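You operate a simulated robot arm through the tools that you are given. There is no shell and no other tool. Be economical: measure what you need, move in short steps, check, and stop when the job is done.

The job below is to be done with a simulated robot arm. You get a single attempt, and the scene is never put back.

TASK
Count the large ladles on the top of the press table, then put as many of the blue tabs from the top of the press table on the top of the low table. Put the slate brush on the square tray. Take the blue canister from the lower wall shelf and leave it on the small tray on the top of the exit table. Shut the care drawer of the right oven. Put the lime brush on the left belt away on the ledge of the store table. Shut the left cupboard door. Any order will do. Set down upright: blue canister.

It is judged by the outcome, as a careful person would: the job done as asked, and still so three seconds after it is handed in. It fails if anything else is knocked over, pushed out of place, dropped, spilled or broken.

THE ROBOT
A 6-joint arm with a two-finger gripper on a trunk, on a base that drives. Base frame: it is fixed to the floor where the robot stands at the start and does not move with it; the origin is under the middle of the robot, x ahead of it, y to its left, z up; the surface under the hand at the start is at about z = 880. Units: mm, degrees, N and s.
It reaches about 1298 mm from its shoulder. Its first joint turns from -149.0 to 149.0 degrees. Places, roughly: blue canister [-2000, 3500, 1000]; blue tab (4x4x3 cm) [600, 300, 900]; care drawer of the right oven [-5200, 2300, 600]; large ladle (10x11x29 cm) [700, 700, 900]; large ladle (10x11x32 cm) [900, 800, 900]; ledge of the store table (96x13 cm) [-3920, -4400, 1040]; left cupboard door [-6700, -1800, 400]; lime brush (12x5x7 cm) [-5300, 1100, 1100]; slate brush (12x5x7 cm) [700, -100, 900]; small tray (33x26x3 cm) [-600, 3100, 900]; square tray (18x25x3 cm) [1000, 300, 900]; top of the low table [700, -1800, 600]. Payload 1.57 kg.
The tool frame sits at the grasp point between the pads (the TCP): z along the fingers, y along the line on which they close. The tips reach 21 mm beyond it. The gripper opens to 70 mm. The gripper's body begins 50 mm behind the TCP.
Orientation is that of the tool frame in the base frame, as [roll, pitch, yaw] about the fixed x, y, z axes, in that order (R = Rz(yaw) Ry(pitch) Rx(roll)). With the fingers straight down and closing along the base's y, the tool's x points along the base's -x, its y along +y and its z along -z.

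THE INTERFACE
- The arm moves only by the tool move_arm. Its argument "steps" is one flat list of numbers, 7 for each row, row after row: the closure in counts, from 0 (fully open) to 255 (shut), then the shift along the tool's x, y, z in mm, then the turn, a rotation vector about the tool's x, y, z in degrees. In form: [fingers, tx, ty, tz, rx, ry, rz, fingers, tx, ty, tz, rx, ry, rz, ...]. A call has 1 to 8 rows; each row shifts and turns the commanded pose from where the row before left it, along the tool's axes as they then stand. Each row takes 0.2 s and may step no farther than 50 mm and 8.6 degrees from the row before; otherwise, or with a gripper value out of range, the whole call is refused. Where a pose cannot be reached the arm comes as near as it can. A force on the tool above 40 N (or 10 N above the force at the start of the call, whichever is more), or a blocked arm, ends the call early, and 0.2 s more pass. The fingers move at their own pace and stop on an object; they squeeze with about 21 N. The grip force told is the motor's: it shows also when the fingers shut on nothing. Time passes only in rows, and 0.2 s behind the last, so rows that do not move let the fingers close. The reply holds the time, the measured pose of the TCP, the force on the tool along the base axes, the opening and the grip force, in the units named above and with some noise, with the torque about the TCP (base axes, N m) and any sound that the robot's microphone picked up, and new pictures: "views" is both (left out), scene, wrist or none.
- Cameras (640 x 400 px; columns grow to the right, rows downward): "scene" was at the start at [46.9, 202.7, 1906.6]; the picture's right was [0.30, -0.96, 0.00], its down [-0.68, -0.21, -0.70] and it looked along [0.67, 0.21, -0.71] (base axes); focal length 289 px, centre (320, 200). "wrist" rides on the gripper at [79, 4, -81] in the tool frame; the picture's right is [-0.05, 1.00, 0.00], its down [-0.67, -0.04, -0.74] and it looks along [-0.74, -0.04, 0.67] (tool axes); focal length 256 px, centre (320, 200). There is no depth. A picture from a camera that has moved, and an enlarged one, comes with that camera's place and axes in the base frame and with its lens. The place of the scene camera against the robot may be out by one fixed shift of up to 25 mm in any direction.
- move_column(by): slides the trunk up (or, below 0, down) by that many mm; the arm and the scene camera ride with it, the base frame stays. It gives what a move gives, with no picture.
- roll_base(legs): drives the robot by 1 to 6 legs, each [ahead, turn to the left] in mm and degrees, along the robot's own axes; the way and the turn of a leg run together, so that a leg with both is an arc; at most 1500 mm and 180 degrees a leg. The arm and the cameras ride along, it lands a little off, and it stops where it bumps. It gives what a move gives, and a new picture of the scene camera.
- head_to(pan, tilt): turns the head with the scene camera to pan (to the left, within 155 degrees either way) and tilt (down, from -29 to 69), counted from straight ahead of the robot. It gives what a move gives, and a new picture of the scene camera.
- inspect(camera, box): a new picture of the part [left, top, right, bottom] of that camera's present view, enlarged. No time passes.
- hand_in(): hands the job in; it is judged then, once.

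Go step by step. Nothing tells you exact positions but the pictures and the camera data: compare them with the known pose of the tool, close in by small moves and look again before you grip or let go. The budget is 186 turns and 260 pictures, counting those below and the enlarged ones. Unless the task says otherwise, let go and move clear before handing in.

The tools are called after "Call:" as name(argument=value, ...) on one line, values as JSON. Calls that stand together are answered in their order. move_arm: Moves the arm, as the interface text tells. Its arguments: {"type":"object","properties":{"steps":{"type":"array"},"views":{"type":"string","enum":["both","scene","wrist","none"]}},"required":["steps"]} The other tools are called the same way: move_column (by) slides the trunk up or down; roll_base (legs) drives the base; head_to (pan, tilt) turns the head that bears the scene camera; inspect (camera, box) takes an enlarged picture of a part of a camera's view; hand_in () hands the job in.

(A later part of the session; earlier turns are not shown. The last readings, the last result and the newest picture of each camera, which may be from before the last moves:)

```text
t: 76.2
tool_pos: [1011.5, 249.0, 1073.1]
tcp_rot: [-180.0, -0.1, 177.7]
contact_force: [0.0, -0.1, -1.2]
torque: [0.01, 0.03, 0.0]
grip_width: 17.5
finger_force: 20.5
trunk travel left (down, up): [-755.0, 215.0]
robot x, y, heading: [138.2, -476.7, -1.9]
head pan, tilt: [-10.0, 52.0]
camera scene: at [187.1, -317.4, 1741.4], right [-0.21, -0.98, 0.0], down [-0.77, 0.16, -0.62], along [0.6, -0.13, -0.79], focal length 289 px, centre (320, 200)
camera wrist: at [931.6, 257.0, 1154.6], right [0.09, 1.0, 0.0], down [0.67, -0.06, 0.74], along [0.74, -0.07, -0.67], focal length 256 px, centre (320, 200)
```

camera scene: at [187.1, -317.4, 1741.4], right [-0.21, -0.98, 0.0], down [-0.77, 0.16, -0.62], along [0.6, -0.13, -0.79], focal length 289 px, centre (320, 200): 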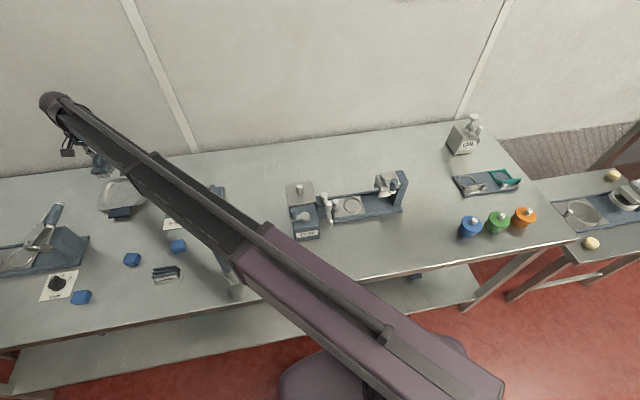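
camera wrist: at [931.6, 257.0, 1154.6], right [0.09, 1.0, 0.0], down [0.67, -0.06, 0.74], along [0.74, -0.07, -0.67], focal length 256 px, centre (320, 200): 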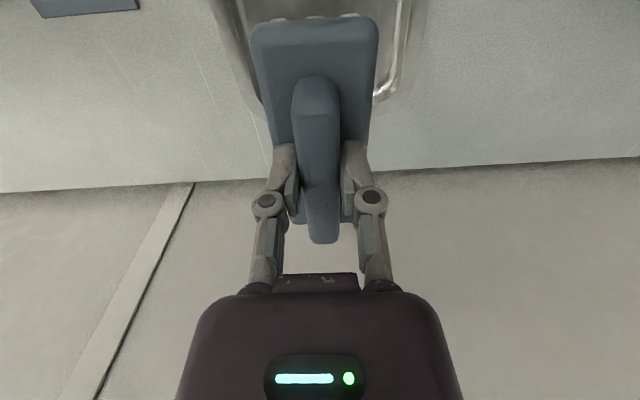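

The wrist view puts the tray's far rim at x≈1060; I step back to see the near rim and pin the tray's centre.

Call:
move_arm(steps=[255, 45, 0, 0, 0, 0, 0, 255, 45, 0, 0, 0, 0, 0, 255, 45, 0, 0, 0, 0, 0], views="wrist")

```text
t: 77.0
tool_pos: [875.6, 255.0, 1074.5]
tcp_rot: [-179.9, 0.0, 177.6]
contact_force: [0.0, -0.7, -0.5]
torque: [0.02, -0.01, 0.03]
grip_width: 17.5
finger_force: 21.3
trunk travel left (down, up): [-755.0, 215.0]
robot x, y, heading: [140.3, -474.7, -1.8]
head pan, tilt: [-10.0, 52.0]
camera wrist: at [795.9, 261.8, 1155.2], right [0.09, 1.0, 0.0], down [0.66, -0.06, 0.74], along [0.74, -0.07, -0.67], focal length 256 px, centre (320, 200)
```

wrist: 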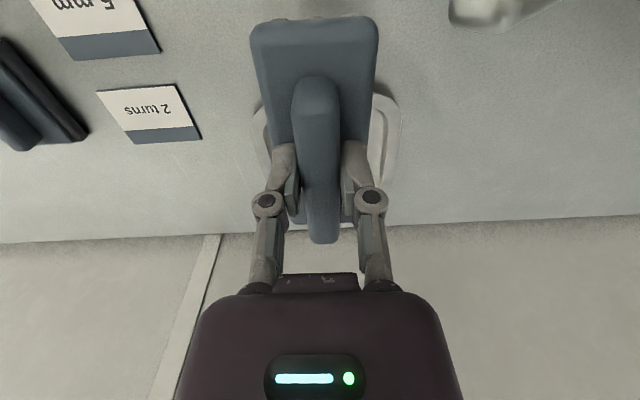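

Tray pan centre ≈(985,252). I move there and lower to just above the tray floor.

Call:
move_arm(steps=[255, -37, 0, 0, 0, 0, 0, 255, -37, 0, 0, 0, 0, 0, 255, -36, 2, 0, 0, 0, 0], views="none")

Call:
move_column(by=-119)

Call:
move_arm(steps=[255, 0, 0, 0, 0, 0, 0])

```text
t: 77.8
tool_pos: [986.6, 251.2, 1074.0]
tcp_rot: [-179.9, -0.1, 177.8]
contact_force: [0.6, 0.3, -1.9]
torque: [0.0, 0.01, 0.01]
grip_width: 17.4
finger_force: 20.4
trunk travel left (down, up): [-755.0, 215.0]
robot x, y, heading: [139.9, -474.8, -2.0]
head pan, tilt: [-10.0, 52.0]
```

```text
t: 79.2
tool_pos: [987.5, 250.0, 955.5]
tcp_rot: [180.0, 0.1, 177.7]
contact_force: [6.1, 0.1, 12.1]
torque: [-0.03, 0.31, -0.01]
grip_width: 17.5
finger_force: 20.8
trunk travel left (down, up): [-636.0, 334.0]
robot x, y, heading: [139.3, -476.4, -1.9]
head pan, tilt: [-10.0, 52.0]
```

```text
t: 79.7
tool_pos: [987.1, 249.6, 955.8]
tcp_rot: [179.9, 0.1, 177.7]
contact_force: [6.4, 0.2, 12.7]
torque: [-0.05, 0.36, -0.04]
grip_width: 17.5
finger_force: 21.5
trunk travel left (down, up): [-636.0, 334.0]
robot x, y, heading: [139.4, -475.9, -2.0]
head pan, tilt: [-10.0, 52.0]
camera scene: at [186.2, -318.7, 1622.6], right [-0.21, -0.98, 0.0], down [-0.77, 0.16, -0.62], along [0.6, -0.13, -0.79], focal length 289 px, centre (320, 200)
camera wrist: at [907.8, 256.7, 1036.8], right [0.09, 1.0, 0.0], down [0.66, -0.06, 0.74], along [0.74, -0.07, -0.67], focal length 256 px, centre (320, 200)
```

scene: 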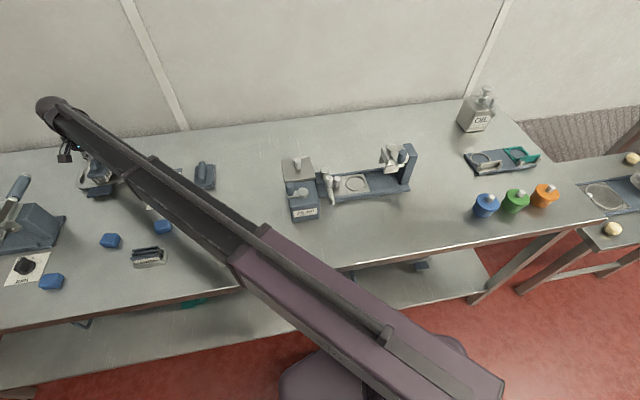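
wrist: 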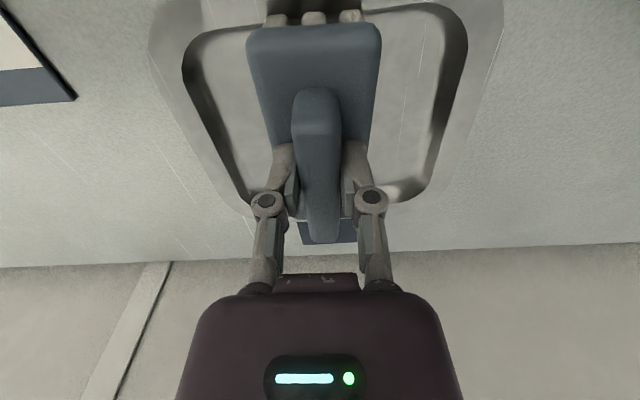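

Bristles touch the near rim's slope (force +x). I lift 15 mm, shift 12 mm forward, and lower again.

Call:
move_column(by=15)

Call:
move_arm(steps=[255, -12, 0, 0, 0, 0, 0], views="wrist")

Call:
move_column(by=-16)

```text
t: 80.3
tool_pos: [987.2, 251.0, 969.3]
tcp_rot: [-180.0, -0.1, 177.6]
contact_force: [-0.7, -0.8, -0.7]
torque: [-0.01, 0.01, -0.02]
grip_width: 17.4
finger_force: 21.0
trunk travel left (down, up): [-651.0, 319.0]
robot x, y, heading: [139.5, -475.8, -1.8]
head pan, tilt: [-10.0, 52.0]
```

```text
t: 80.7
tool_pos: [999.4, 250.6, 970.1]
tcp_rot: [-180.0, -0.1, 177.7]
contact_force: [-0.1, 0.6, -1.4]
torque: [-0.02, 0.05, 0.0]
grip_width: 17.6
finger_force: 20.8
trunk travel left (down, up): [-651.0, 319.0]
robot x, y, heading: [141.7, -474.8, -1.8]
head pan, tilt: [-10.0, 52.0]
camera wrist: at [920.3, 256.8, 1050.4], right [0.09, 1.0, 0.0], down [0.67, -0.06, 0.74], along [0.74, -0.07, -0.67], focal length 256 px, centre (320, 200)
```

wrist: 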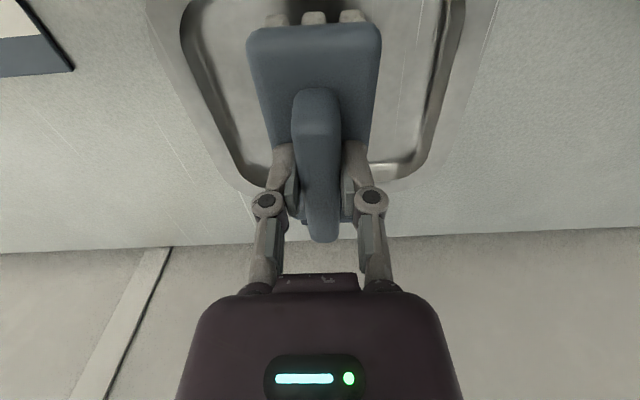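

```text
t: 81.3
tool_pos: [998.8, 249.5, 952.6]
tcp_rot: [-179.9, -0.1, 177.7]
contact_force: [-0.2, 0.4, -1.1]
torque: [0.0, 0.0, -0.02]
grip_width: 17.7
finger_force: 21.0
trunk travel left (down, up): [-635.0, 335.0]
robot x, y, heading: [136.4, -478.0, -2.1]
head pan, tilt: [-10.0, 52.0]
```

No contact at 953, so the shift worked. I lower a few mm more until it rests.

Call:
move_column(by=-4)

Call:
move_arm(steps=[255, 0, 0, 0, 0, 0, 0], views="wrist")

```text
t: 81.8
tool_pos: [997.1, 249.5, 952.5]
tcp_rot: [179.9, 0.1, 177.7]
contact_force: [-0.5, -0.1, -0.7]
torque: [0.01, 0.03, 0.02]
grip_width: 17.6
finger_force: 20.8
trunk travel left (down, up): [-631.0, 339.0]
robot x, y, heading: [137.6, -474.1, -1.8]
head pan, tilt: [-10.0, 52.0]
```

```text
t: 82.2
tool_pos: [996.7, 249.4, 952.8]
tcp_rot: [179.9, 0.0, 177.7]
contact_force: [-1.3, -0.5, -0.2]
torque: [-0.01, 0.02, 0.02]
grip_width: 17.4
finger_force: 21.5
trunk travel left (down, up): [-631.0, 339.0]
robot x, y, heading: [139.1, -475.4, -2.0]
head pan, tilt: [-10.0, 52.0]
camera wrist: at [918.1, 255.6, 1033.2], right [0.09, 1.0, 0.0], down [0.66, -0.06, 0.75], along [0.74, -0.07, -0.67], focal length 256 px, centre (320, 200)
```

wrist: 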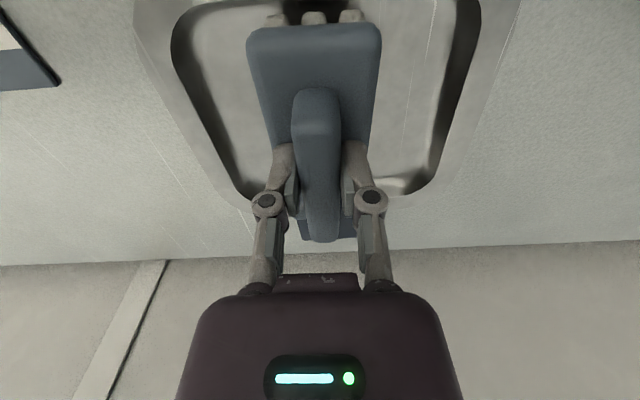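

The column went down but the hand didn't, with no tool force: something may be touching the arm. I look at the scene before anything else.

Call:
inspect(camera="scene", box=[30, 90, 350, 290])

```text
2.00 times, centred on (190, 190) of scene
camera zoom: at [184.2, -319.0, 1617.9], right [-0.21, -0.98, 0.0], down [-0.77, 0.16, -0.62], along [0.6, -0.13, -0.79], focal length 579 px, centre (580, 220)
```

zoom: 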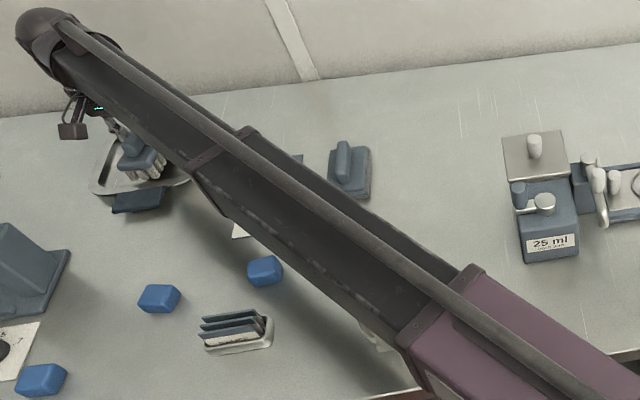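

The small ladle's handle is under the arm and likely took the last few mm. I raise 4 mm to unload it; the brush is within ~5 mm of the tray floor, so I release, then rise.

Call:
move_column(by=4)

Call:
move_arm(steps=[120, 0, 0, 0, 0, 0, 0, 120, 0, 0, 0, 0, 0, 0], views="wrist")

Call:
move_column(by=200)

Call:
move_arm(steps=[120, 0, 0, 0, 0, 0, 0], views="both")

```text
t: 82.8
tool_pos: [997.7, 249.3, 954.0]
tcp_rot: [180.0, -0.1, 177.6]
contact_force: [-0.9, 0.1, -0.8]
torque: [0.03, -0.02, 0.0]
grip_width: 17.5
finger_force: 21.1
trunk travel left (down, up): [-635.0, 335.0]
robot x, y, heading: [138.4, -474.5, -2.2]
head pan, tilt: [-10.0, 52.0]
```

```text
t: 83.4
tool_pos: [998.0, 248.8, 954.0]
tcp_rot: [180.0, -0.1, 177.7]
contact_force: [0.6, 0.7, 0.7]
torque: [0.02, 0.01, -0.01]
grip_width: 36.8
finger_force: 0.1
trunk travel left (down, up): [-635.0, 335.0]
robot x, y, heading: [138.5, -478.6, -1.9]
head pan, tilt: [-10.0, 52.0]
camera wrist: at [919.9, 256.6, 1034.7], right [0.09, 1.0, 0.0], down [0.67, -0.06, 0.74], along [0.74, -0.07, -0.67], focal length 256 px, centre (320, 200)
```

wrist: 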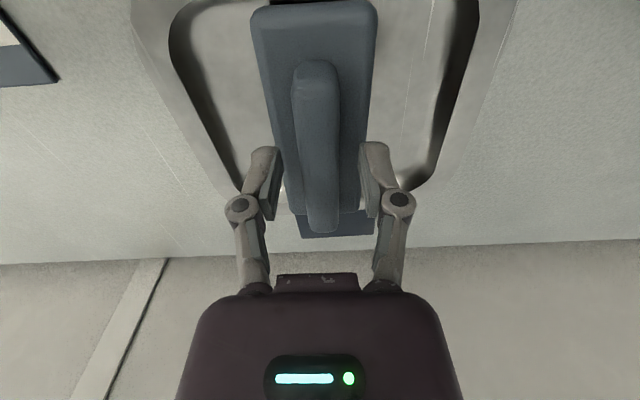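

```text
t: 85.5
tool_pos: [999.3, 249.2, 1152.5]
tcp_rot: [180.0, -0.1, 177.7]
contact_force: [0.5, -1.0, 0.8]
torque: [0.01, 0.04, 0.0]
grip_width: 37.2
finger_force: 0.1
trunk travel left (down, up): [-835.0, 135.0]
robot x, y, heading: [136.6, -476.3, -1.9]
head pan, tilt: [-10.0, 52.0]
```

```text
t: 85.9
tool_pos: [999.4, 249.7, 1153.1]
tcp_rot: [-180.0, -0.1, 177.7]
contact_force: [0.8, 0.0, -0.2]
torque: [0.0, 0.0, 0.01]
grip_width: 37.2
finger_force: 0.1
trunk travel left (down, up): [-835.0, 135.0]
robot x, y, heading: [138.9, -472.4, -1.9]
head pan, tilt: [-10.0, 52.0]
camera scene: at [187.0, -317.4, 1821.4], right [-0.21, -0.98, 0.0], down [-0.77, 0.16, -0.62], along [0.6, -0.13, -0.79], focal length 289 px, centre (320, 200)
camera wrist: at [919.9, 256.6, 1234.7], right [0.09, 1.0, 0.0], down [0.67, -0.06, 0.74], along [0.74, -0.07, -0.67], focal length 256 px, centre (320, 200)
```

scene: 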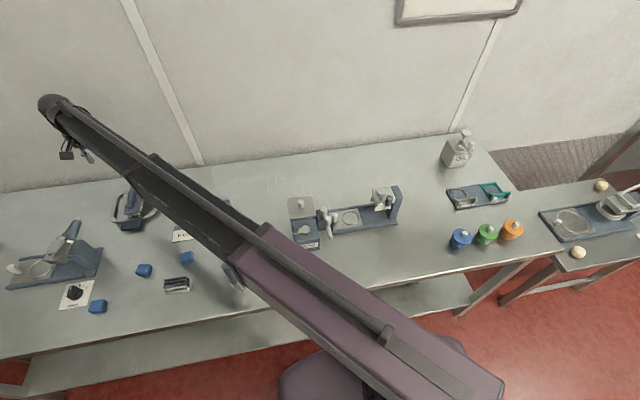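
wrist: 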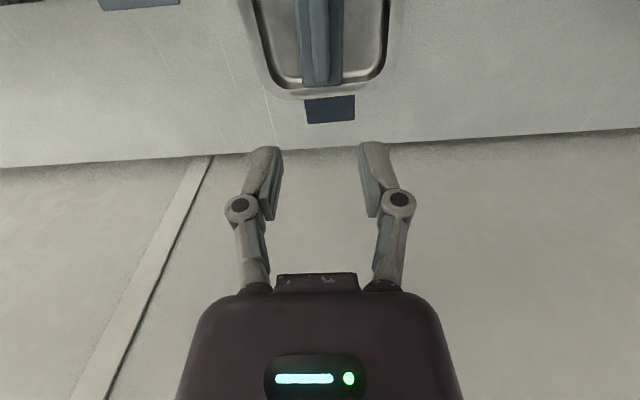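

The brush rests in the tray. Next, the two tabs that are clear of the ladle: the middle one near (698,177) and the left one near (600,300). I move back to look.

Call:
move_arm(steps=[0, 44.6, -11, 0, 0, 0, 0, 0, 44.6, -11, 0, 0, 0, 0, 0, 44.6, -11, 0, 0, 0, 0, 0, 44.6, -11, 0, 0, 0, 0, 0, 44.6, -11, 0, 0, 0, 0, 0, 44.6, -11, 0, 0, 0, 0, 0, 44.6, -11, 0, 0, 0, 0, 0, 44.6, -11, 0, 0, 0, 0], views="none")

Call:
move_column(by=-150)

Call:
move_arm(steps=[0, 0, 0, 0, 0, 0, 0], views="both")

```text
t: 87.7
tool_pos: [639.1, 174.3, 1155.0]
tcp_rot: [-180.0, 0.0, 177.7]
contact_force: [-0.2, -0.5, -0.5]
torque: [0.03, -0.04, -0.03]
grip_width: 70.0
finger_force: 0.0
trunk travel left (down, up): [-835.0, 135.0]
robot x, y, heading: [137.5, -474.5, -1.9]
head pan, tilt: [-10.0, 52.0]
```

```text
t: 89.5
tool_pos: [639.4, 174.1, 1004.1]
tcp_rot: [-180.0, -0.1, 177.7]
contact_force: [-0.4, -1.2, -0.2]
torque: [0.04, 0.04, 0.0]
grip_width: 70.0
finger_force: 0.1
trunk travel left (down, up): [-685.0, 285.0]
robot x, y, heading: [140.4, -473.0, -1.8]
head pan, tilt: [-10.0, 52.0]
```

```text
t: 89.9
tool_pos: [639.3, 174.9, 1004.1]
tcp_rot: [180.0, 0.0, 177.6]
contact_force: [-0.3, -0.5, 0.1]
torque: [0.0, 0.01, -0.04]
grip_width: 69.7
finger_force: 0.1
trunk travel left (down, up): [-685.0, 285.0]
robot x, y, heading: [137.5, -477.4, -1.7]
head pan, tilt: [-10.0, 52.0]
camera scene: at [186.8, -317.5, 1671.4], right [-0.21, -0.98, 0.0], down [-0.77, 0.16, -0.62], along [0.6, -0.13, -0.79], focal length 289 px, centre (320, 200)
camera wrist: at [560.8, 181.3, 1084.8], right [0.09, 1.0, 0.0], down [0.67, -0.06, 0.74], along [0.74, -0.07, -0.67], focal length 256 px, centre (320, 200)
```

scene: 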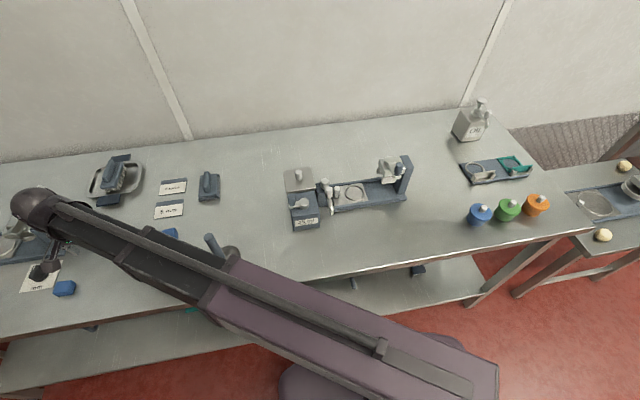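
wrist: 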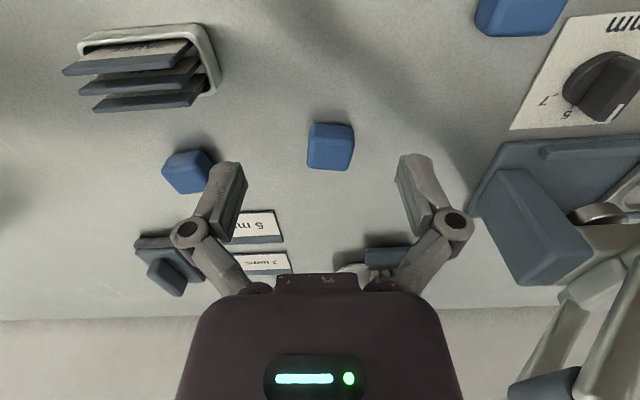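

Middle tab at (698,178). I move over it and lower to TCP ≈908.

Call:
move_arm(steps=[0, -30, 3, 0, 0, 0, 0, 0, -29, 3, 0, 0, 0, 0], views="none")

Call:
move_column(by=-70)

Call:
move_arm(steps=[0, 0, 0, 0, 0, 0, 0], views="wrist")

```text
t: 90.5
tool_pos: [700.5, 177.8, 1003.8]
tcp_rot: [-180.0, -0.1, 177.8]
contact_force: [0.6, 0.7, 0.6]
torque: [-0.03, 0.0, 0.02]
grip_width: 70.0
finger_force: 0.1
trunk travel left (down, up): [-685.0, 285.0]
robot x, y, heading: [135.9, -473.6, -1.9]
head pan, tilt: [-10.0, 52.0]
```

```text
t: 91.6
tool_pos: [700.0, 178.4, 933.6]
tcp_rot: [180.0, -0.1, 177.7]
contact_force: [0.2, 0.5, -1.0]
torque: [-0.01, -0.02, 0.02]
grip_width: 70.2
finger_force: 0.0
trunk travel left (down, up): [-615.0, 355.0]
robot x, y, heading: [138.2, -476.2, -1.9]
head pan, tilt: [-10.0, 52.0]
```

```text
t: 92.0
tool_pos: [698.8, 179.3, 934.1]
tcp_rot: [-180.0, -0.1, 177.6]
contact_force: [-0.4, -0.2, 0.2]
torque: [0.0, 0.01, 0.02]
grip_width: 69.9
finger_force: 0.0
trunk travel left (down, up): [-615.0, 355.0]
robot x, y, heading: [137.9, -477.7, -1.9]
head pan, tilt: [-10.0, 52.0]
camera wrist: at [620.8, 185.8, 1014.8], right [0.09, 1.0, 0.0], down [0.67, -0.06, 0.74], along [0.74, -0.07, -0.67], focal length 256 px, centre (320, 200)
```

wrist: 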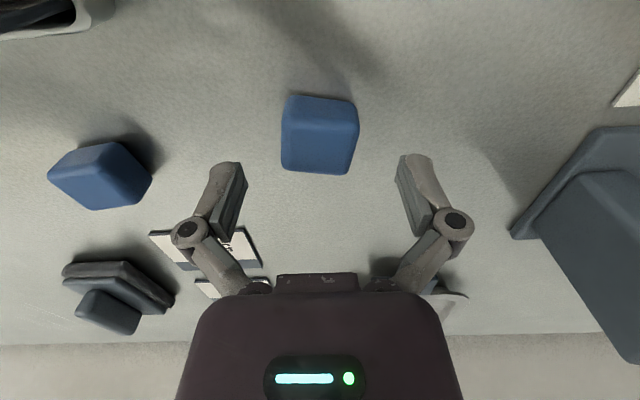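

Call:
move_column(by=-27)

Call:
move_arm(steps=[255, 0, 0, 0, 0, 0, 0, 255, 0, 0, 0, 0, 0, 0, 255, 0, 0, 0, 0, 0, 0], views="wrist")

```text
t: 92.7
tool_pos: [698.7, 178.6, 906.5]
tcp_rot: [-179.9, -0.1, 177.7]
contact_force: [-0.4, -0.2, -0.4]
torque: [0.01, 0.01, 0.01]
grip_width: 70.1
finger_force: 0.1
trunk travel left (down, up): [-588.0, 382.0]
robot x, y, heading: [136.7, -475.4, -2.0]
head pan, tilt: [-10.0, 52.0]
```

```text
t: 93.5
tool_pos: [699.4, 178.3, 905.8]
tcp_rot: [-179.9, 0.0, 177.7]
contact_force: [0.1, 0.7, 2.8]
torque: [0.02, -0.01, 0.03]
grip_width: 39.1
finger_force: 21.1
trunk travel left (down, up): [-588.0, 382.0]
robot x, y, heading: [139.5, -476.0, -2.0]
head pan, tilt: [-10.0, 52.0]
camera wrist: at [620.7, 185.6, 988.0], right [0.09, 1.0, 0.0], down [0.67, -0.06, 0.74], along [0.74, -0.07, -0.67], focal length 256 px, centre (320, 200)
```

wrist: 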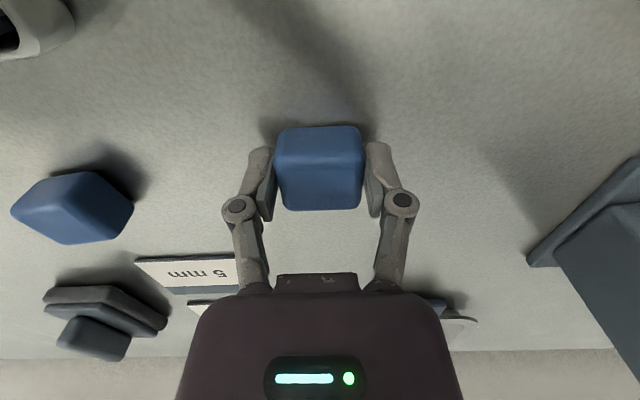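

Tab gripped. I lift, retract, and drive right until abreast of the low table.

Call:
move_column(by=345)

Call:
move_arm(steps=[255, 5, -49, 0, 0, 0, 0, 255, 5, -49, 0, 0, 0, 0, 255, 5, -49, 0, 0, 0, 0, 255, 0, -49, 0, 0, 0, 0, 255, 0, -49, 0, 0, 0, 0, 255, 0, -49, 0, 0, 0, 0, 255, 0, -49, 0, 0, 0, 0, 255, 0, -49, 0, 0, 0, 0], views="none")

Call:
move_arm(steps=[255, 0, -49, 0, 0, 0, 0, 255, 0, -49, 0, 0, 0, 0, 255, 0, -49, 0, 0, 0, 0, 255, 0, -49, 0, 0, 0, 0, 255, 0, -49, 0, 0, 0, 0], views="wrist")

Call:
roll_base(legs=[[-90, 0], [0, -88], [1080, 0], [0, 90]])

```text
t: 96.9
tool_pos: [699.2, 179.2, 1251.1]
tcp_rot: [-180.0, -0.1, 177.7]
contact_force: [-0.2, -0.9, -0.3]
torque: [0.02, -0.01, 0.02]
grip_width: 38.9
finger_force: 21.2
trunk travel left (down, up): [-933.0, 37.0]
robot x, y, heading: [136.8, -477.0, -1.8]
head pan, tilt: [-10.0, 52.0]
```

```text
t: 98.7
tool_pos: [667.3, -212.3, 1251.8]
tcp_rot: [179.9, -0.1, 177.7]
contact_force: [0.3, -0.4, 0.2]
torque: [0.02, 0.02, 0.02]
grip_width: 39.2
finger_force: 20.9
out of reach, approached as far as the arm can: row 5
trunk travel left (down, up): [-933.0, 37.0]
robot x, y, heading: [139.7, -474.2, -2.1]
head pan, tilt: [-10.0, 52.0]
```

```text
t: 99.9
tool_pos: [675.3, -456.7, 1252.2]
tcp_rot: [179.8, -0.2, 177.8]
contact_force: [-0.6, -0.7, -0.2]
torque: [-0.01, -0.01, 0.0]
grip_width: 39.1
finger_force: 21.0
out of reach, approached as far as the arm can: row 3, 4, 5
trunk travel left (down, up): [-933.0, 37.0]
robot x, y, heading: [136.2, -470.5, -1.8]
head pan, tilt: [-10.0, 52.0]
camera wrist: at [596.1, -449.9, 1333.1], right [0.09, 1.0, 0.0], down [0.67, -0.06, 0.74], along [0.74, -0.07, -0.67], focal length 256 px, centre (320, 200)
```

wrist: 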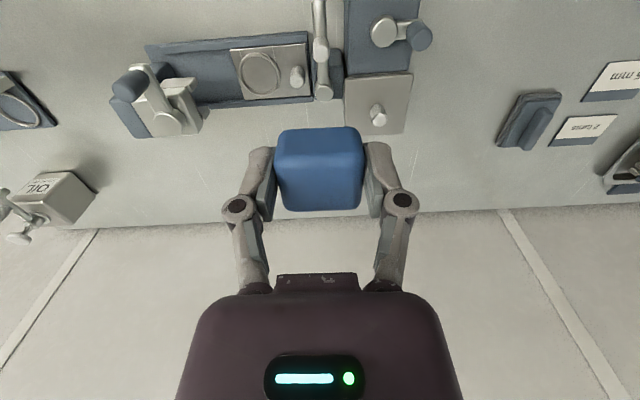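

```text
t: 118.6
tool_pos: [605.3, -1481.0, 1252.2]
tcp_rot: [179.9, -0.4, -179.1]
contact_force: [1.3, -0.6, -0.4]
torque: [0.01, 0.03, 0.01]
grip_width: 39.5
finger_force: 21.4
trunk travel left (down, up): [-933.0, 37.0]
robot x, y, heading: [67.5, -1489.6, 1.0]
head pan, tilt: [-10.0, 52.0]
camera scene: at [110.0, -1330.3, 1919.4], right [-0.16, -0.99, 0.0], down [-0.78, 0.13, -0.62], along [0.61, -0.1, -0.79], focal length 289 px, centre (320, 200)
```

scene: 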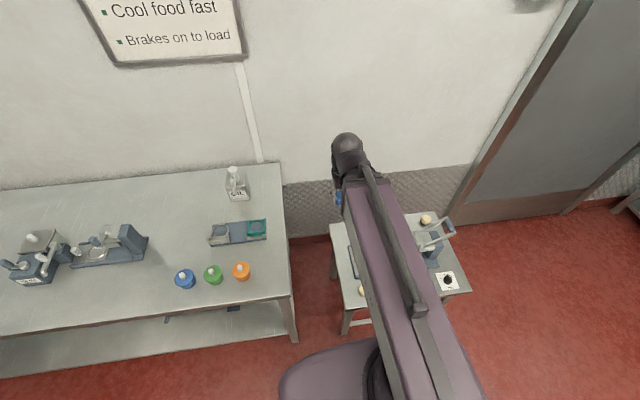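

The low table spans about x 500–950, y -1510…-2096. The arm hides it, so I swing the hand left briefly to see the free space.

Call:
move_arm(steps=[255, 0, 49, 0, 0, 0, 0, 255, 0, 49, 0, 0, 0, 0, 255, 0, 49, 0, 0, 0, 0, 255, 0, 49, 0, 0, 0, 0, 255, 0, 49, 0, 0, 0, 0, 255, 0, 49, 0, 0, 0, 0, 255, 0, 49, 0, 0, 0, 0], views="scene")

Call:
inspect(camera="scene", box=[310, 190, 510, 315])

```text
t: 120.2
tool_pos: [597.8, -1136.9, 1251.0]
tcp_rot: [179.9, -0.3, -179.1]
contact_force: [-0.2, 0.3, -0.1]
torque: [-0.02, -0.03, -0.01]
grip_width: 39.0
finger_force: 20.9
trunk travel left (down, up): [-933.0, 37.0]
robot x, y, heading: [63.7, -1490.3, 0.4]
head pan, tilt: [-10.0, 52.0]
camera scene: at [108.6, -1328.9, 1919.3], right [-0.16, -0.99, 0.0], down [-0.78, 0.13, -0.62], along [0.61, -0.1, -0.79], focal length 289 px, centre (320, 200)
```

scene: 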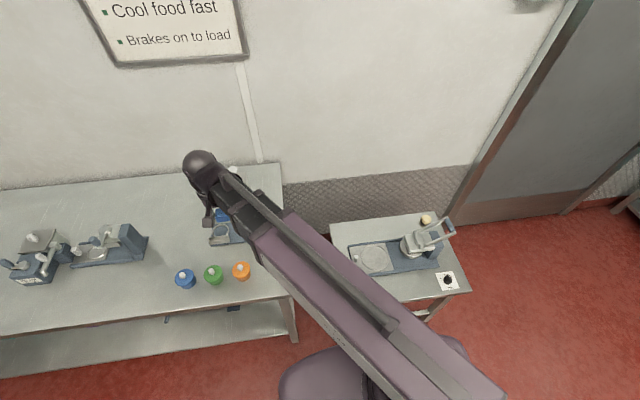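

```text
3.20 times, centred on (410, 252) of scene
camera zoom: at [108.6, -1328.9, 1919.3], right [-0.16, -0.99, 0.0], down [-0.78, 0.13, -0.62], along [0.61, -0.1, -0.79], focal length 926 px, centre (32, 32)
```

zoom: 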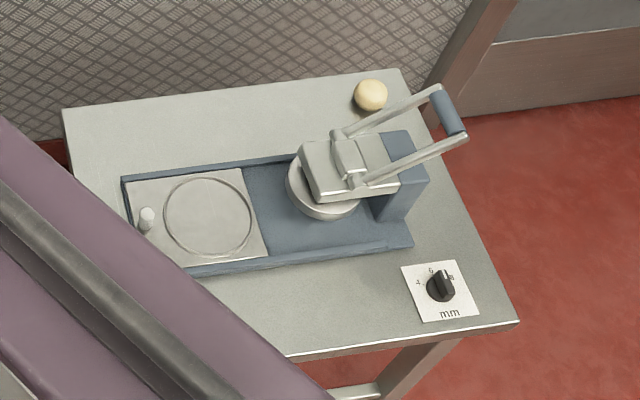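

Free strip: the front edge of the low table, x≈500–620, y≈-1680…-1880. I swing the tab to about (560,-1850).

Call:
move_arm(steps=[255, 0, -47.5, 0, 0, 0, 0, 255, 0, -47.5, 0, 0, 0, 0, 255, 0, -47.5, 0, 0, 0, 0, 255, 0, -47.5, 0, 0, 0, 0, 255, 0, -47.5, 0, 0, 0, 0, 255, 0, -47.5, 0, 0, 0, 0, 255, 0, -47.5, 0, 0, 0, 0, 255, 0, -47.5, 0, 0, 0, 0], views="none")

Call:
move_arm(steps=[255, 0, -47.5, 0, 0, 0, 0, 255, 0, -47.5, 0, 0, 0, 0, 255, 0, -47.5, 0, 0, 0, 0, 255, 0, -47.5, 0, 0, 0, 0, 255, 16, -47, 0, 0, 0, 0, 255, 16, -47, 0, 0, 0, 0, 255, 16, -47, 0, 0, 0, 0], views="both")

```text
t: 122.0
tool_pos: [606.5, -1520.6, 1252.5]
tcp_rot: [179.9, -0.3, -179.1]
contact_force: [-0.4, -0.6, 0.0]
torque: [0.01, -0.04, 0.05]
grip_width: 39.4
finger_force: 21.1
trunk travel left (down, up): [-933.0, 37.0]
robot x, y, heading: [68.3, -1487.6, 0.7]
head pan, tilt: [-10.0, 52.0]
```

```text
t: 123.6
tool_pos: [559.8, -1849.8, 1252.0]
tcp_rot: [179.9, -0.3, -179.1]
contact_force: [0.2, -0.6, -0.1]
torque: [0.04, -0.02, -0.01]
grip_width: 38.9
finger_force: 21.0
trunk travel left (down, up): [-933.0, 37.0]
robot x, y, heading: [66.1, -1491.7, 0.6]
head pan, tilt: [-10.0, 52.0]
camera scene: at [107.9, -1332.1, 1919.6], right [-0.16, -0.99, 0.0], down [-0.78, 0.13, -0.62], along [0.61, -0.1, -0.79], focal length 289 px, centre (320, 200)
camera wrist: at [480.5, -1847.4, 1333.0], right [0.04, 1.0, 0.0], down [0.67, -0.03, 0.74], along [0.74, -0.03, -0.67], focal length 256 px, centre (320, 200)
```

scene: 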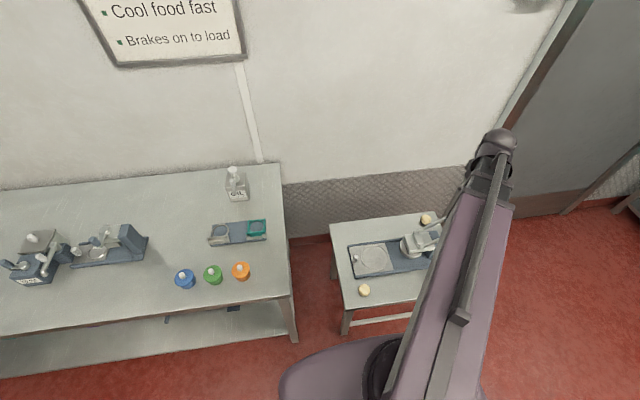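
wrist: 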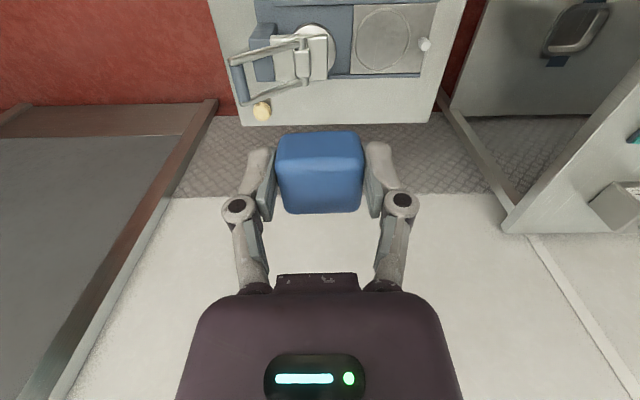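

Call:
move_column(by=-530)

Call:
move_arm(steps=[255, 0, 0, 0, 0, 0, 0], views="both")

```text
refused: -530 is not a number from -400 to 400
```

```text
t: 124.0
tool_pos: [559.9, -1849.6, 1252.2]
tcp_rot: [-180.0, -0.3, -179.1]
contact_force: [-1.4, 0.3, -0.7]
torque: [0.03, -0.01, -0.03]
grip_width: 39.0
finger_force: 21.3
trunk travel left (down, up): [-933.0, 37.0]
robot x, y, heading: [66.5, -1489.7, 0.7]
head pan, tilt: [-10.0, 52.0]
camera scene: at [108.2, -1331.3, 1919.5], right [-0.16, -0.99, 0.0], down [-0.78, 0.13, -0.62], along [0.61, -0.1, -0.79], focal length 289 px, centre (320, 200)
camera wrist: at [480.8, -1846.3, 1333.1], right [0.04, 1.0, 0.0], down [0.67, -0.03, 0.74], along [0.74, -0.03, -0.67], focal length 256 px, centre (320, 200)
```

scene: 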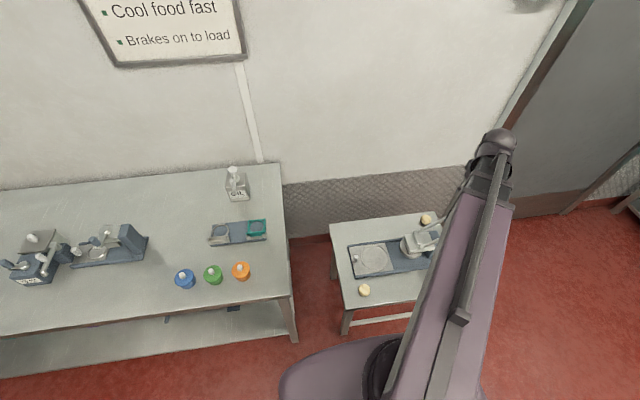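
wrist: 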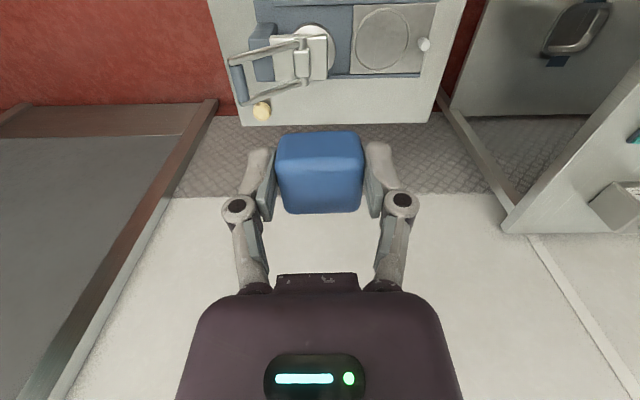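

Call:
move_column(by=-400)

Call:
move_column(by=-140)

Call:
move_arm(steps=[255, 0, 0, 0, 0, 0, 0], views="both")

```text
t: 127.8
tool_pos: [559.4, -1848.8, 851.5]
tcp_rot: [-180.0, -0.3, -179.2]
contact_force: [1.3, 0.7, -0.7]
torque: [-0.02, 0.0, 0.02]
grip_width: 39.2
finger_force: 20.6
trunk travel left (down, up): [-533.0, 437.0]
robot x, y, heading: [67.3, -1484.9, 1.0]
head pan, tilt: [-10.0, 52.0]
```

```text
t: 129.5
tool_pos: [559.3, -1848.8, 710.6]
tcp_rot: [-180.0, -0.4, -179.1]
contact_force: [0.6, -0.5, -0.7]
torque: [0.0, -0.03, -0.02]
grip_width: 39.1
finger_force: 20.5
trunk travel left (down, up): [-393.0, 577.0]
robot x, y, heading: [68.6, -1490.3, 0.7]
head pan, tilt: [-10.0, 52.0]
```

```text
t: 129.9
tool_pos: [559.8, -1847.8, 711.7]
tcp_rot: [-179.9, -0.3, -179.2]
contact_force: [-0.2, 0.4, -0.5]
torque: [0.0, 0.0, -0.01]
grip_width: 38.9
finger_force: 21.2
trunk travel left (down, up): [-393.0, 577.0]
robot x, y, heading: [64.1, -1493.2, 0.8]
head pan, tilt: [-10.0, 52.0]
camera scene: at [108.6, -1330.5, 1379.4], right [-0.16, -0.99, 0.0], down [-0.78, 0.13, -0.62], along [0.61, -0.1, -0.79], focal length 289 px, centre (320, 200)
camera wrist: at [481.1, -1845.5, 793.2], right [0.04, 1.0, 0.0], down [0.67, -0.03, 0.74], along [0.74, -0.03, -0.67], focal length 256 px, centre (320, 200)
```

scene: 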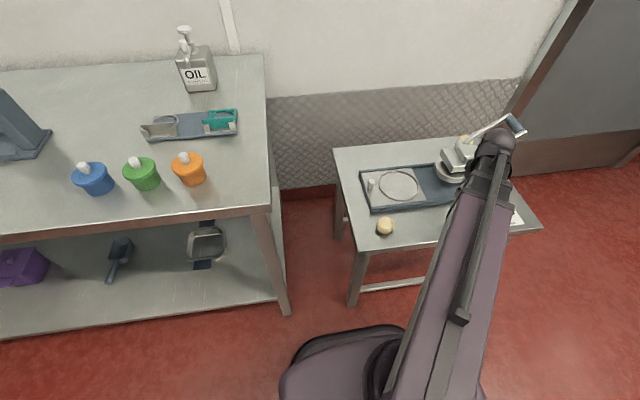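
wrist: 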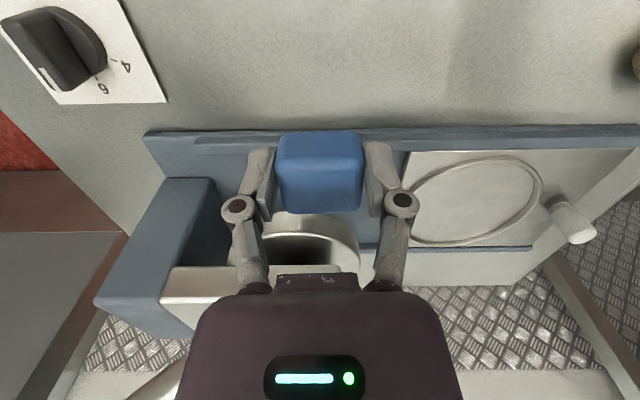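

The spot is clear; the press edge is at x≈595. I shift back 8 mm and lower.

Call:
move_arm(steps=[255, 8, 0, 0, 0, 0, 0], views="none")

Call:
move_column(by=-80)

Call:
move_arm(steps=[255, 0, 0, 0, 0, 0, 0], views="wrist")

```text
t: 130.3
tool_pos: [552.2, -1847.1, 712.5]
tcp_rot: [180.0, -0.3, -179.2]
contact_force: [-1.1, -0.3, -0.3]
torque: [0.01, 0.04, -0.01]
grip_width: 39.1
finger_force: 21.5
trunk travel left (down, up): [-393.0, 577.0]
robot x, y, heading: [67.9, -1490.5, 0.6]
head pan, tilt: [-10.0, 52.0]
```

```text
t: 131.4
tool_pos: [552.0, -1847.7, 632.7]
tcp_rot: [180.0, -0.2, -179.1]
contact_force: [0.5, -0.1, -0.3]
torque: [0.0, 0.03, -0.01]
grip_width: 39.0
finger_force: 20.7
trunk travel left (down, up): [-313.0, 657.0]
robot x, y, heading: [65.2, -1489.3, 0.8]
head pan, tilt: [-10.0, 52.0]
```

```text
t: 131.8
tool_pos: [551.7, -1848.4, 632.4]
tcp_rot: [180.0, -0.3, -179.1]
contact_force: [0.0, 0.5, -0.6]
torque: [0.0, 0.01, -0.03]
grip_width: 39.1
finger_force: 20.9
trunk travel left (down, up): [-313.0, 657.0]
robot x, y, heading: [67.7, -1490.9, 0.8]
head pan, tilt: [-10.0, 52.0]
camera wrist: at [473.3, -1845.7, 713.2], right [0.04, 1.0, 0.0], down [0.67, -0.03, 0.74], along [0.74, -0.03, -0.67], focal length 256 px, centre (320, 200)
```

wrist: 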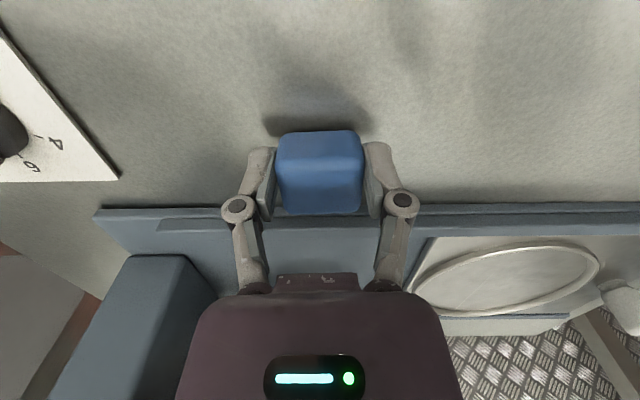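

Call:
move_column(by=-6)

Call:
move_column(by=-3)

```text
t: 132.4
tool_pos: [552.0, -1848.2, 626.7]
tcp_rot: [180.0, -0.3, -179.1]
contact_force: [1.7, -1.8, 12.2]
torque: [-0.06, -0.13, 0.02]
grip_width: 39.3
finger_force: 20.6
trunk travel left (down, up): [-307.0, 663.0]
robot x, y, heading: [68.4, -1490.8, 1.0]
head pan, tilt: [-10.0, 52.0]
```

```text
t: 132.9
tool_pos: [551.4, -1848.3, 622.8]
tcp_rot: [-180.0, -0.3, -179.1]
contact_force: [0.8, -1.3, 13.1]
torque: [-0.04, 0.02, -0.03]
grip_width: 39.4
finger_force: 21.4
trunk travel left (down, up): [-304.0, 666.0]
robot x, y, heading: [67.5, -1487.1, 0.7]
head pan, tilt: [-10.0, 52.0]
```

The tab rests on the low table. I release, rise, retract and drive back for the second tab.

Call:
move_arm(steps=[30, 0, 0, 0, 0, 0, 0, 30, 0, 0, 0, 0, 0, 0], views="none")

Call:
move_column(by=240)

Call:
move_column(by=390)

Call:
move_arm(steps=[0, -10, 48, 0, 0, 0, 0, 0, -10, 48, 0, 0, 0, 0, 0, -10, 48, 0, 0, 0, 0, 0, -10, 48, 0, 0, 0, 0, 0, -10, 48, 0, 0, 0, 0, 0, -10, 48, 0, 0, 0, 0, 0, -5, 48, 0, 0, 0, 0, 0, 0, 48, 0, 0, 0, 0], views="scene")

Call:
roll_base(legs=[[0, 89], [1100, 0], [0, -90]])

```text
t: 133.5
tool_pos: [551.7, -1848.7, 623.7]
tcp_rot: [180.0, -0.3, -179.1]
contact_force: [-0.1, 0.3, 1.1]
torque: [-0.03, 0.01, -0.03]
grip_width: 61.9
finger_force: 0.1
trunk travel left (down, up): [-304.0, 666.0]
robot x, y, heading: [66.8, -1491.0, 1.2]
head pan, tilt: [-10.0, 52.0]
```

```text
t: 136.0
tool_pos: [553.6, -1847.9, 863.5]
tcp_rot: [-180.0, -0.3, -179.1]
contact_force: [0.2, 0.4, -0.4]
torque: [-0.02, 0.03, -0.02]
grip_width: 61.7
finger_force: 0.0
trunk travel left (down, up): [-544.0, 426.0]
robot x, y, heading: [67.3, -1488.7, 0.8]
head pan, tilt: [-10.0, 52.0]
```

```text
t: 139.8
tool_pos: [551.3, -1847.9, 1253.6]
tcp_rot: [180.0, -0.3, -179.1]
contact_force: [-0.9, 0.6, 0.2]
torque: [-0.01, 0.02, -0.02]
grip_width: 61.9
finger_force: 0.1
trunk travel left (down, up): [-934.0, 36.0]
robot x, y, heading: [65.2, -1489.5, 0.7]
head pan, tilt: [-10.0, 52.0]
```

```text
t: 141.6
tool_pos: [613.6, -1463.6, 1253.5]
tcp_rot: [180.0, -0.3, -179.2]
contact_force: [0.3, -0.2, -0.2]
torque: [-0.03, -0.05, 0.03]
grip_width: 70.0
finger_force: 0.0
trunk travel left (down, up): [-934.0, 36.0]
robot x, y, heading: [68.0, -1490.4, 0.7]
head pan, tilt: [-10.0, 52.0]
camera scene: at [108.5, -1329.2, 1920.3], right [-0.16, -0.99, 0.0], down [-0.78, 0.13, -0.62], along [0.61, -0.1, -0.79], focal length 289 px, centre (320, 200)
```

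scene: 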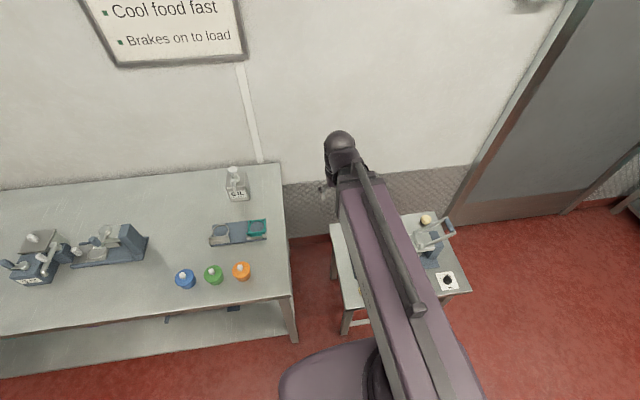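

```text
t: 159.6
tool_pos: [617.9, -420.6, 1253.0]
tcp_rot: [180.0, -0.4, -179.0]
contact_force: [0.0, 0.4, -0.1]
torque: [-0.03, 0.01, 0.0]
grip_width: 70.1
finger_force: 0.1
trunk travel left (down, up): [-934.0, 36.0]
robot x, y, heading: [73.7, -443.3, 0.5]
head pan, tilt: [-10.0, 52.0]
camera scene: at [111.9, -286.8, 1920.4], right [-0.16, -0.99, 0.0], down [-0.78, 0.13, -0.62], along [0.61, -0.1, -0.79], focal length 289 px, centre (320, 200)
```

scene: 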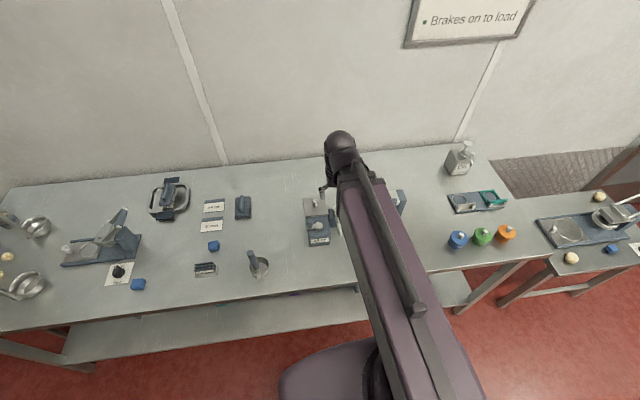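

Ladle upright, tab 1 on the low table. I move to the left tab near (605,300).

Call:
move_arm(steps=[0, 0, 48, 0, 0, 0, 0, 0, 0, 48, 0, 0, 0, 0, 0, 0, 48, 0, 0, 0, 0, 0, 0, 48, 0, 0, 0, 0, 0, 0, 48, 0, 0, 0, 0, 0, 0, 48, 0, 0, 0, 0, 0, 0, 48, 0, 0, 0, 0, 0, 0, 48, 0, 0, 0, 0], views="none")

Call:
move_arm(steps=[0, 0, 48, 0, 0, 0, 0, 0, 0, 48, 0, 0, 0, 0, 0, 8, 48, 0, 0, 0, 0, 0, 8, 48, 0, 0, 0, 0, 0, 10, 48, 0, 0, 0, 0, 0, 10, 48, 0, 0, 0, 0, 0, 10, 46, 0, 0, 0, 0], views="none")

Call:
move_column(by=-260)

Call:
move_arm(steps=[0, 0, 0, 0, 0, 0, 0], views="wrist")

```text
t: 161.4
tool_pos: [612.3, -34.4, 1253.2]
tcp_rot: [180.0, -0.3, -178.9]
contact_force: [-0.1, 0.7, -0.5]
torque: [0.01, 0.01, 0.03]
grip_width: 69.9
finger_force: 0.1
trunk travel left (down, up): [-934.0, 36.0]
robot x, y, heading: [74.7, -447.0, 0.9]
head pan, tilt: [-10.0, 52.0]
```

```text
t: 163.0
tool_pos: [558.0, 297.5, 1252.3]
tcp_rot: [180.0, -0.3, -179.0]
contact_force: [-0.9, 0.4, -0.3]
torque: [-0.01, 0.0, -0.03]
grip_width: 69.6
finger_force: 0.0
out of reach, approached as far as the arm can: row 2
trunk travel left (down, up): [-934.0, 36.0]
robot x, y, heading: [74.5, -445.3, 1.2]
head pan, tilt: [-10.0, 52.0]
```

```text
t: 165.7
tool_pos: [559.2, 295.2, 993.1]
tcp_rot: [179.9, -0.3, -179.0]
contact_force: [-0.1, -0.3, -0.4]
torque: [0.0, 0.02, -0.01]
grip_width: 70.2
finger_force: 0.0
trunk travel left (down, up): [-674.0, 296.0]
robot x, y, heading: [70.0, -448.0, 0.8]
head pan, tilt: [-10.0, 52.0]
```

```text
t: 166.1
tool_pos: [558.4, 295.2, 992.9]
tcp_rot: [179.9, -0.2, -179.1]
contact_force: [0.2, 0.3, 0.7]
torque: [0.01, 0.05, 0.0]
grip_width: 70.1
finger_force: 0.0
trunk travel left (down, up): [-674.0, 296.0]
robot x, y, heading: [76.1, -443.3, 0.9]
head pan, tilt: [-10.0, 52.0]
camera wrist: at [480.0, 297.9, 1074.2], right [0.04, 1.0, 0.0], down [0.67, -0.02, 0.74], along [0.74, -0.03, -0.67], focal length 256 px, centre (320, 200)
```

wrist: 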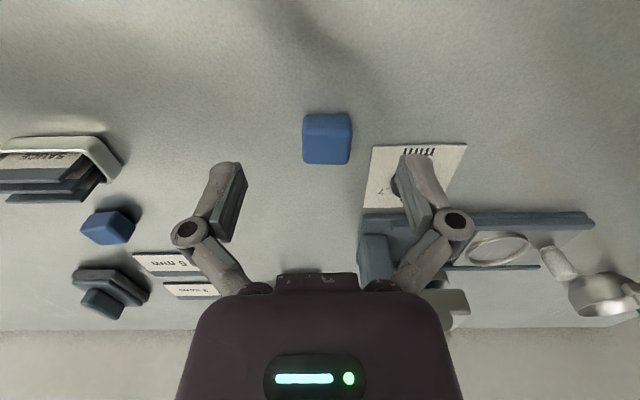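

Tab at (600,298), straight. I align, narrow the fingers, lower and grip.

Call:
move_arm(steps=[48, -42, 2, 0, 0, 0, 0], views="none")

Call:
move_column(by=-60)

Call:
move_arm(steps=[48, 0, 0, 0, 0, 0, 0], views="wrist")

```text
t: 166.5
tool_pos: [600.6, 299.0, 992.3]
tcp_rot: [-180.0, -0.3, -179.0]
contact_force: [-0.1, -0.3, 0.0]
torque: [0.02, 0.0, -0.02]
grip_width: 56.9
finger_force: 0.1
trunk travel left (down, up): [-674.0, 296.0]
robot x, y, heading: [71.9, -447.3, 0.7]
head pan, tilt: [-10.0, 52.0]
```

```text
t: 167.5
tool_pos: [598.8, 298.2, 932.7]
tcp_rot: [-180.0, -0.3, -178.9]
contact_force: [-0.2, -0.6, 0.5]
torque: [0.02, 0.01, 0.0]
grip_width: 57.2
finger_force: 0.1
trunk travel left (down, up): [-614.0, 356.0]
robot x, y, heading: [71.1, -447.4, 0.6]
head pan, tilt: [-10.0, 52.0]
```

```text
t: 167.9
tool_pos: [598.3, 298.0, 932.9]
tcp_rot: [179.9, -0.3, -179.0]
contact_force: [0.3, 0.2, 1.1]
torque: [-0.02, 0.03, -0.04]
grip_width: 56.7
finger_force: 0.1
trunk travel left (down, up): [-614.0, 356.0]
robot x, y, heading: [70.8, -446.2, 0.8]
head pan, tilt: [-10.0, 52.0]
camera wrist: at [521.0, 300.2, 1014.2], right [0.04, 1.0, 0.0], down [0.67, -0.02, 0.74], along [0.74, -0.03, -0.67], focal length 256 px, centre (320, 200)
```

wrist: 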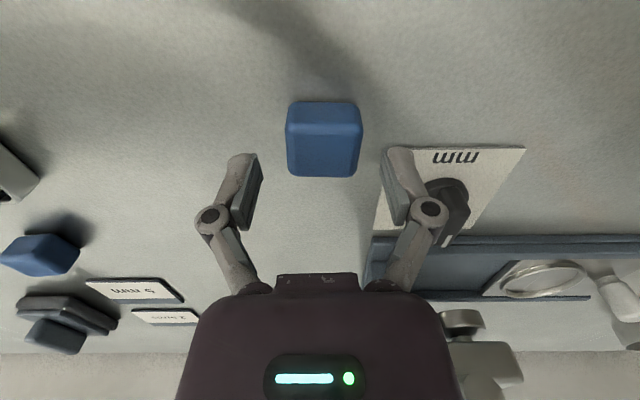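

Call:
move_column(by=-26)

Call:
move_arm(steps=[255, 0, 0, 0, 0, 0, 0, 255, 0, 0, 0, 0, 0, 0, 255, 0, 0, 0, 0, 0, 0], views="none")

Call:
move_column(by=345)

Call:
move_arm(steps=[255, -8, -49, 0, 0, 0, 0, 255, -8, -49, 0, 0, 0, 0, 255, -5, -49, 0, 0, 0, 0, 255, 0, -49, 0, 0, 0, 0, 255, 0, -49, 0, 0, 0, 0, 255, 0, -49, 0, 0, 0, 0, 255, 0, -49, 0, 0, 0, 0, 255, 0, -49, 0, 0, 0, 0], views="wrist")

```text
t: 168.6
tool_pos: [599.2, 297.4, 906.5]
tcp_rot: [-180.0, -0.3, -179.0]
contact_force: [0.3, 0.2, 0.0]
torque: [-0.01, -0.01, 0.01]
grip_width: 56.6
finger_force: 0.2
trunk travel left (down, up): [-588.0, 382.0]
robot x, y, heading: [70.3, -443.8, 0.8]
head pan, tilt: [-10.0, 52.0]
```

```text
t: 169.4
tool_pos: [599.9, 297.4, 906.3]
tcp_rot: [-180.0, -0.2, -179.0]
contact_force: [-0.1, 0.4, 2.0]
torque: [0.03, 0.02, 0.0]
grip_width: 39.2
finger_force: 21.2
trunk travel left (down, up): [-588.0, 382.0]
robot x, y, heading: [71.2, -447.1, 0.8]
head pan, tilt: [-10.0, 52.0]
```

```text
t: 172.8
tool_pos: [600.1, 298.4, 1252.0]
tcp_rot: [-179.9, -0.3, -179.0]
contact_force: [0.3, 0.2, -1.0]
torque: [0.01, -0.03, 0.03]
grip_width: 39.2
finger_force: 20.4
trunk travel left (down, up): [-933.0, 37.0]
robot x, y, heading: [72.0, -442.4, 0.8]
head pan, tilt: [-10.0, 52.0]
```

```text
t: 174.6
tool_pos: [626.9, -92.5, 1251.4]
tcp_rot: [179.9, -0.4, -179.1]
contact_force: [0.5, -0.3, -0.1]
torque: [0.03, 0.02, 0.0]
grip_width: 39.1
finger_force: 20.7
trunk travel left (down, up): [-933.0, 37.0]
robot x, y, heading: [71.7, -447.4, 0.9]
head pan, tilt: [-10.0, 52.0]
camera wrist: at [548.6, -90.5, 1333.5], right [0.04, 1.0, 0.0], down [0.67, -0.02, 0.74], along [0.74, -0.03, -0.67], focal length 256 px, centre (320, 200)
```

wrist: 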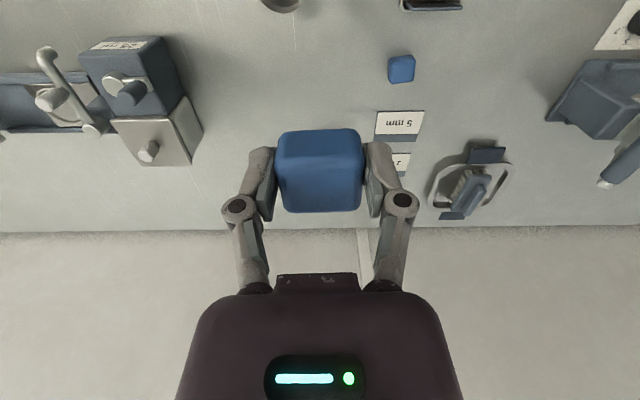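

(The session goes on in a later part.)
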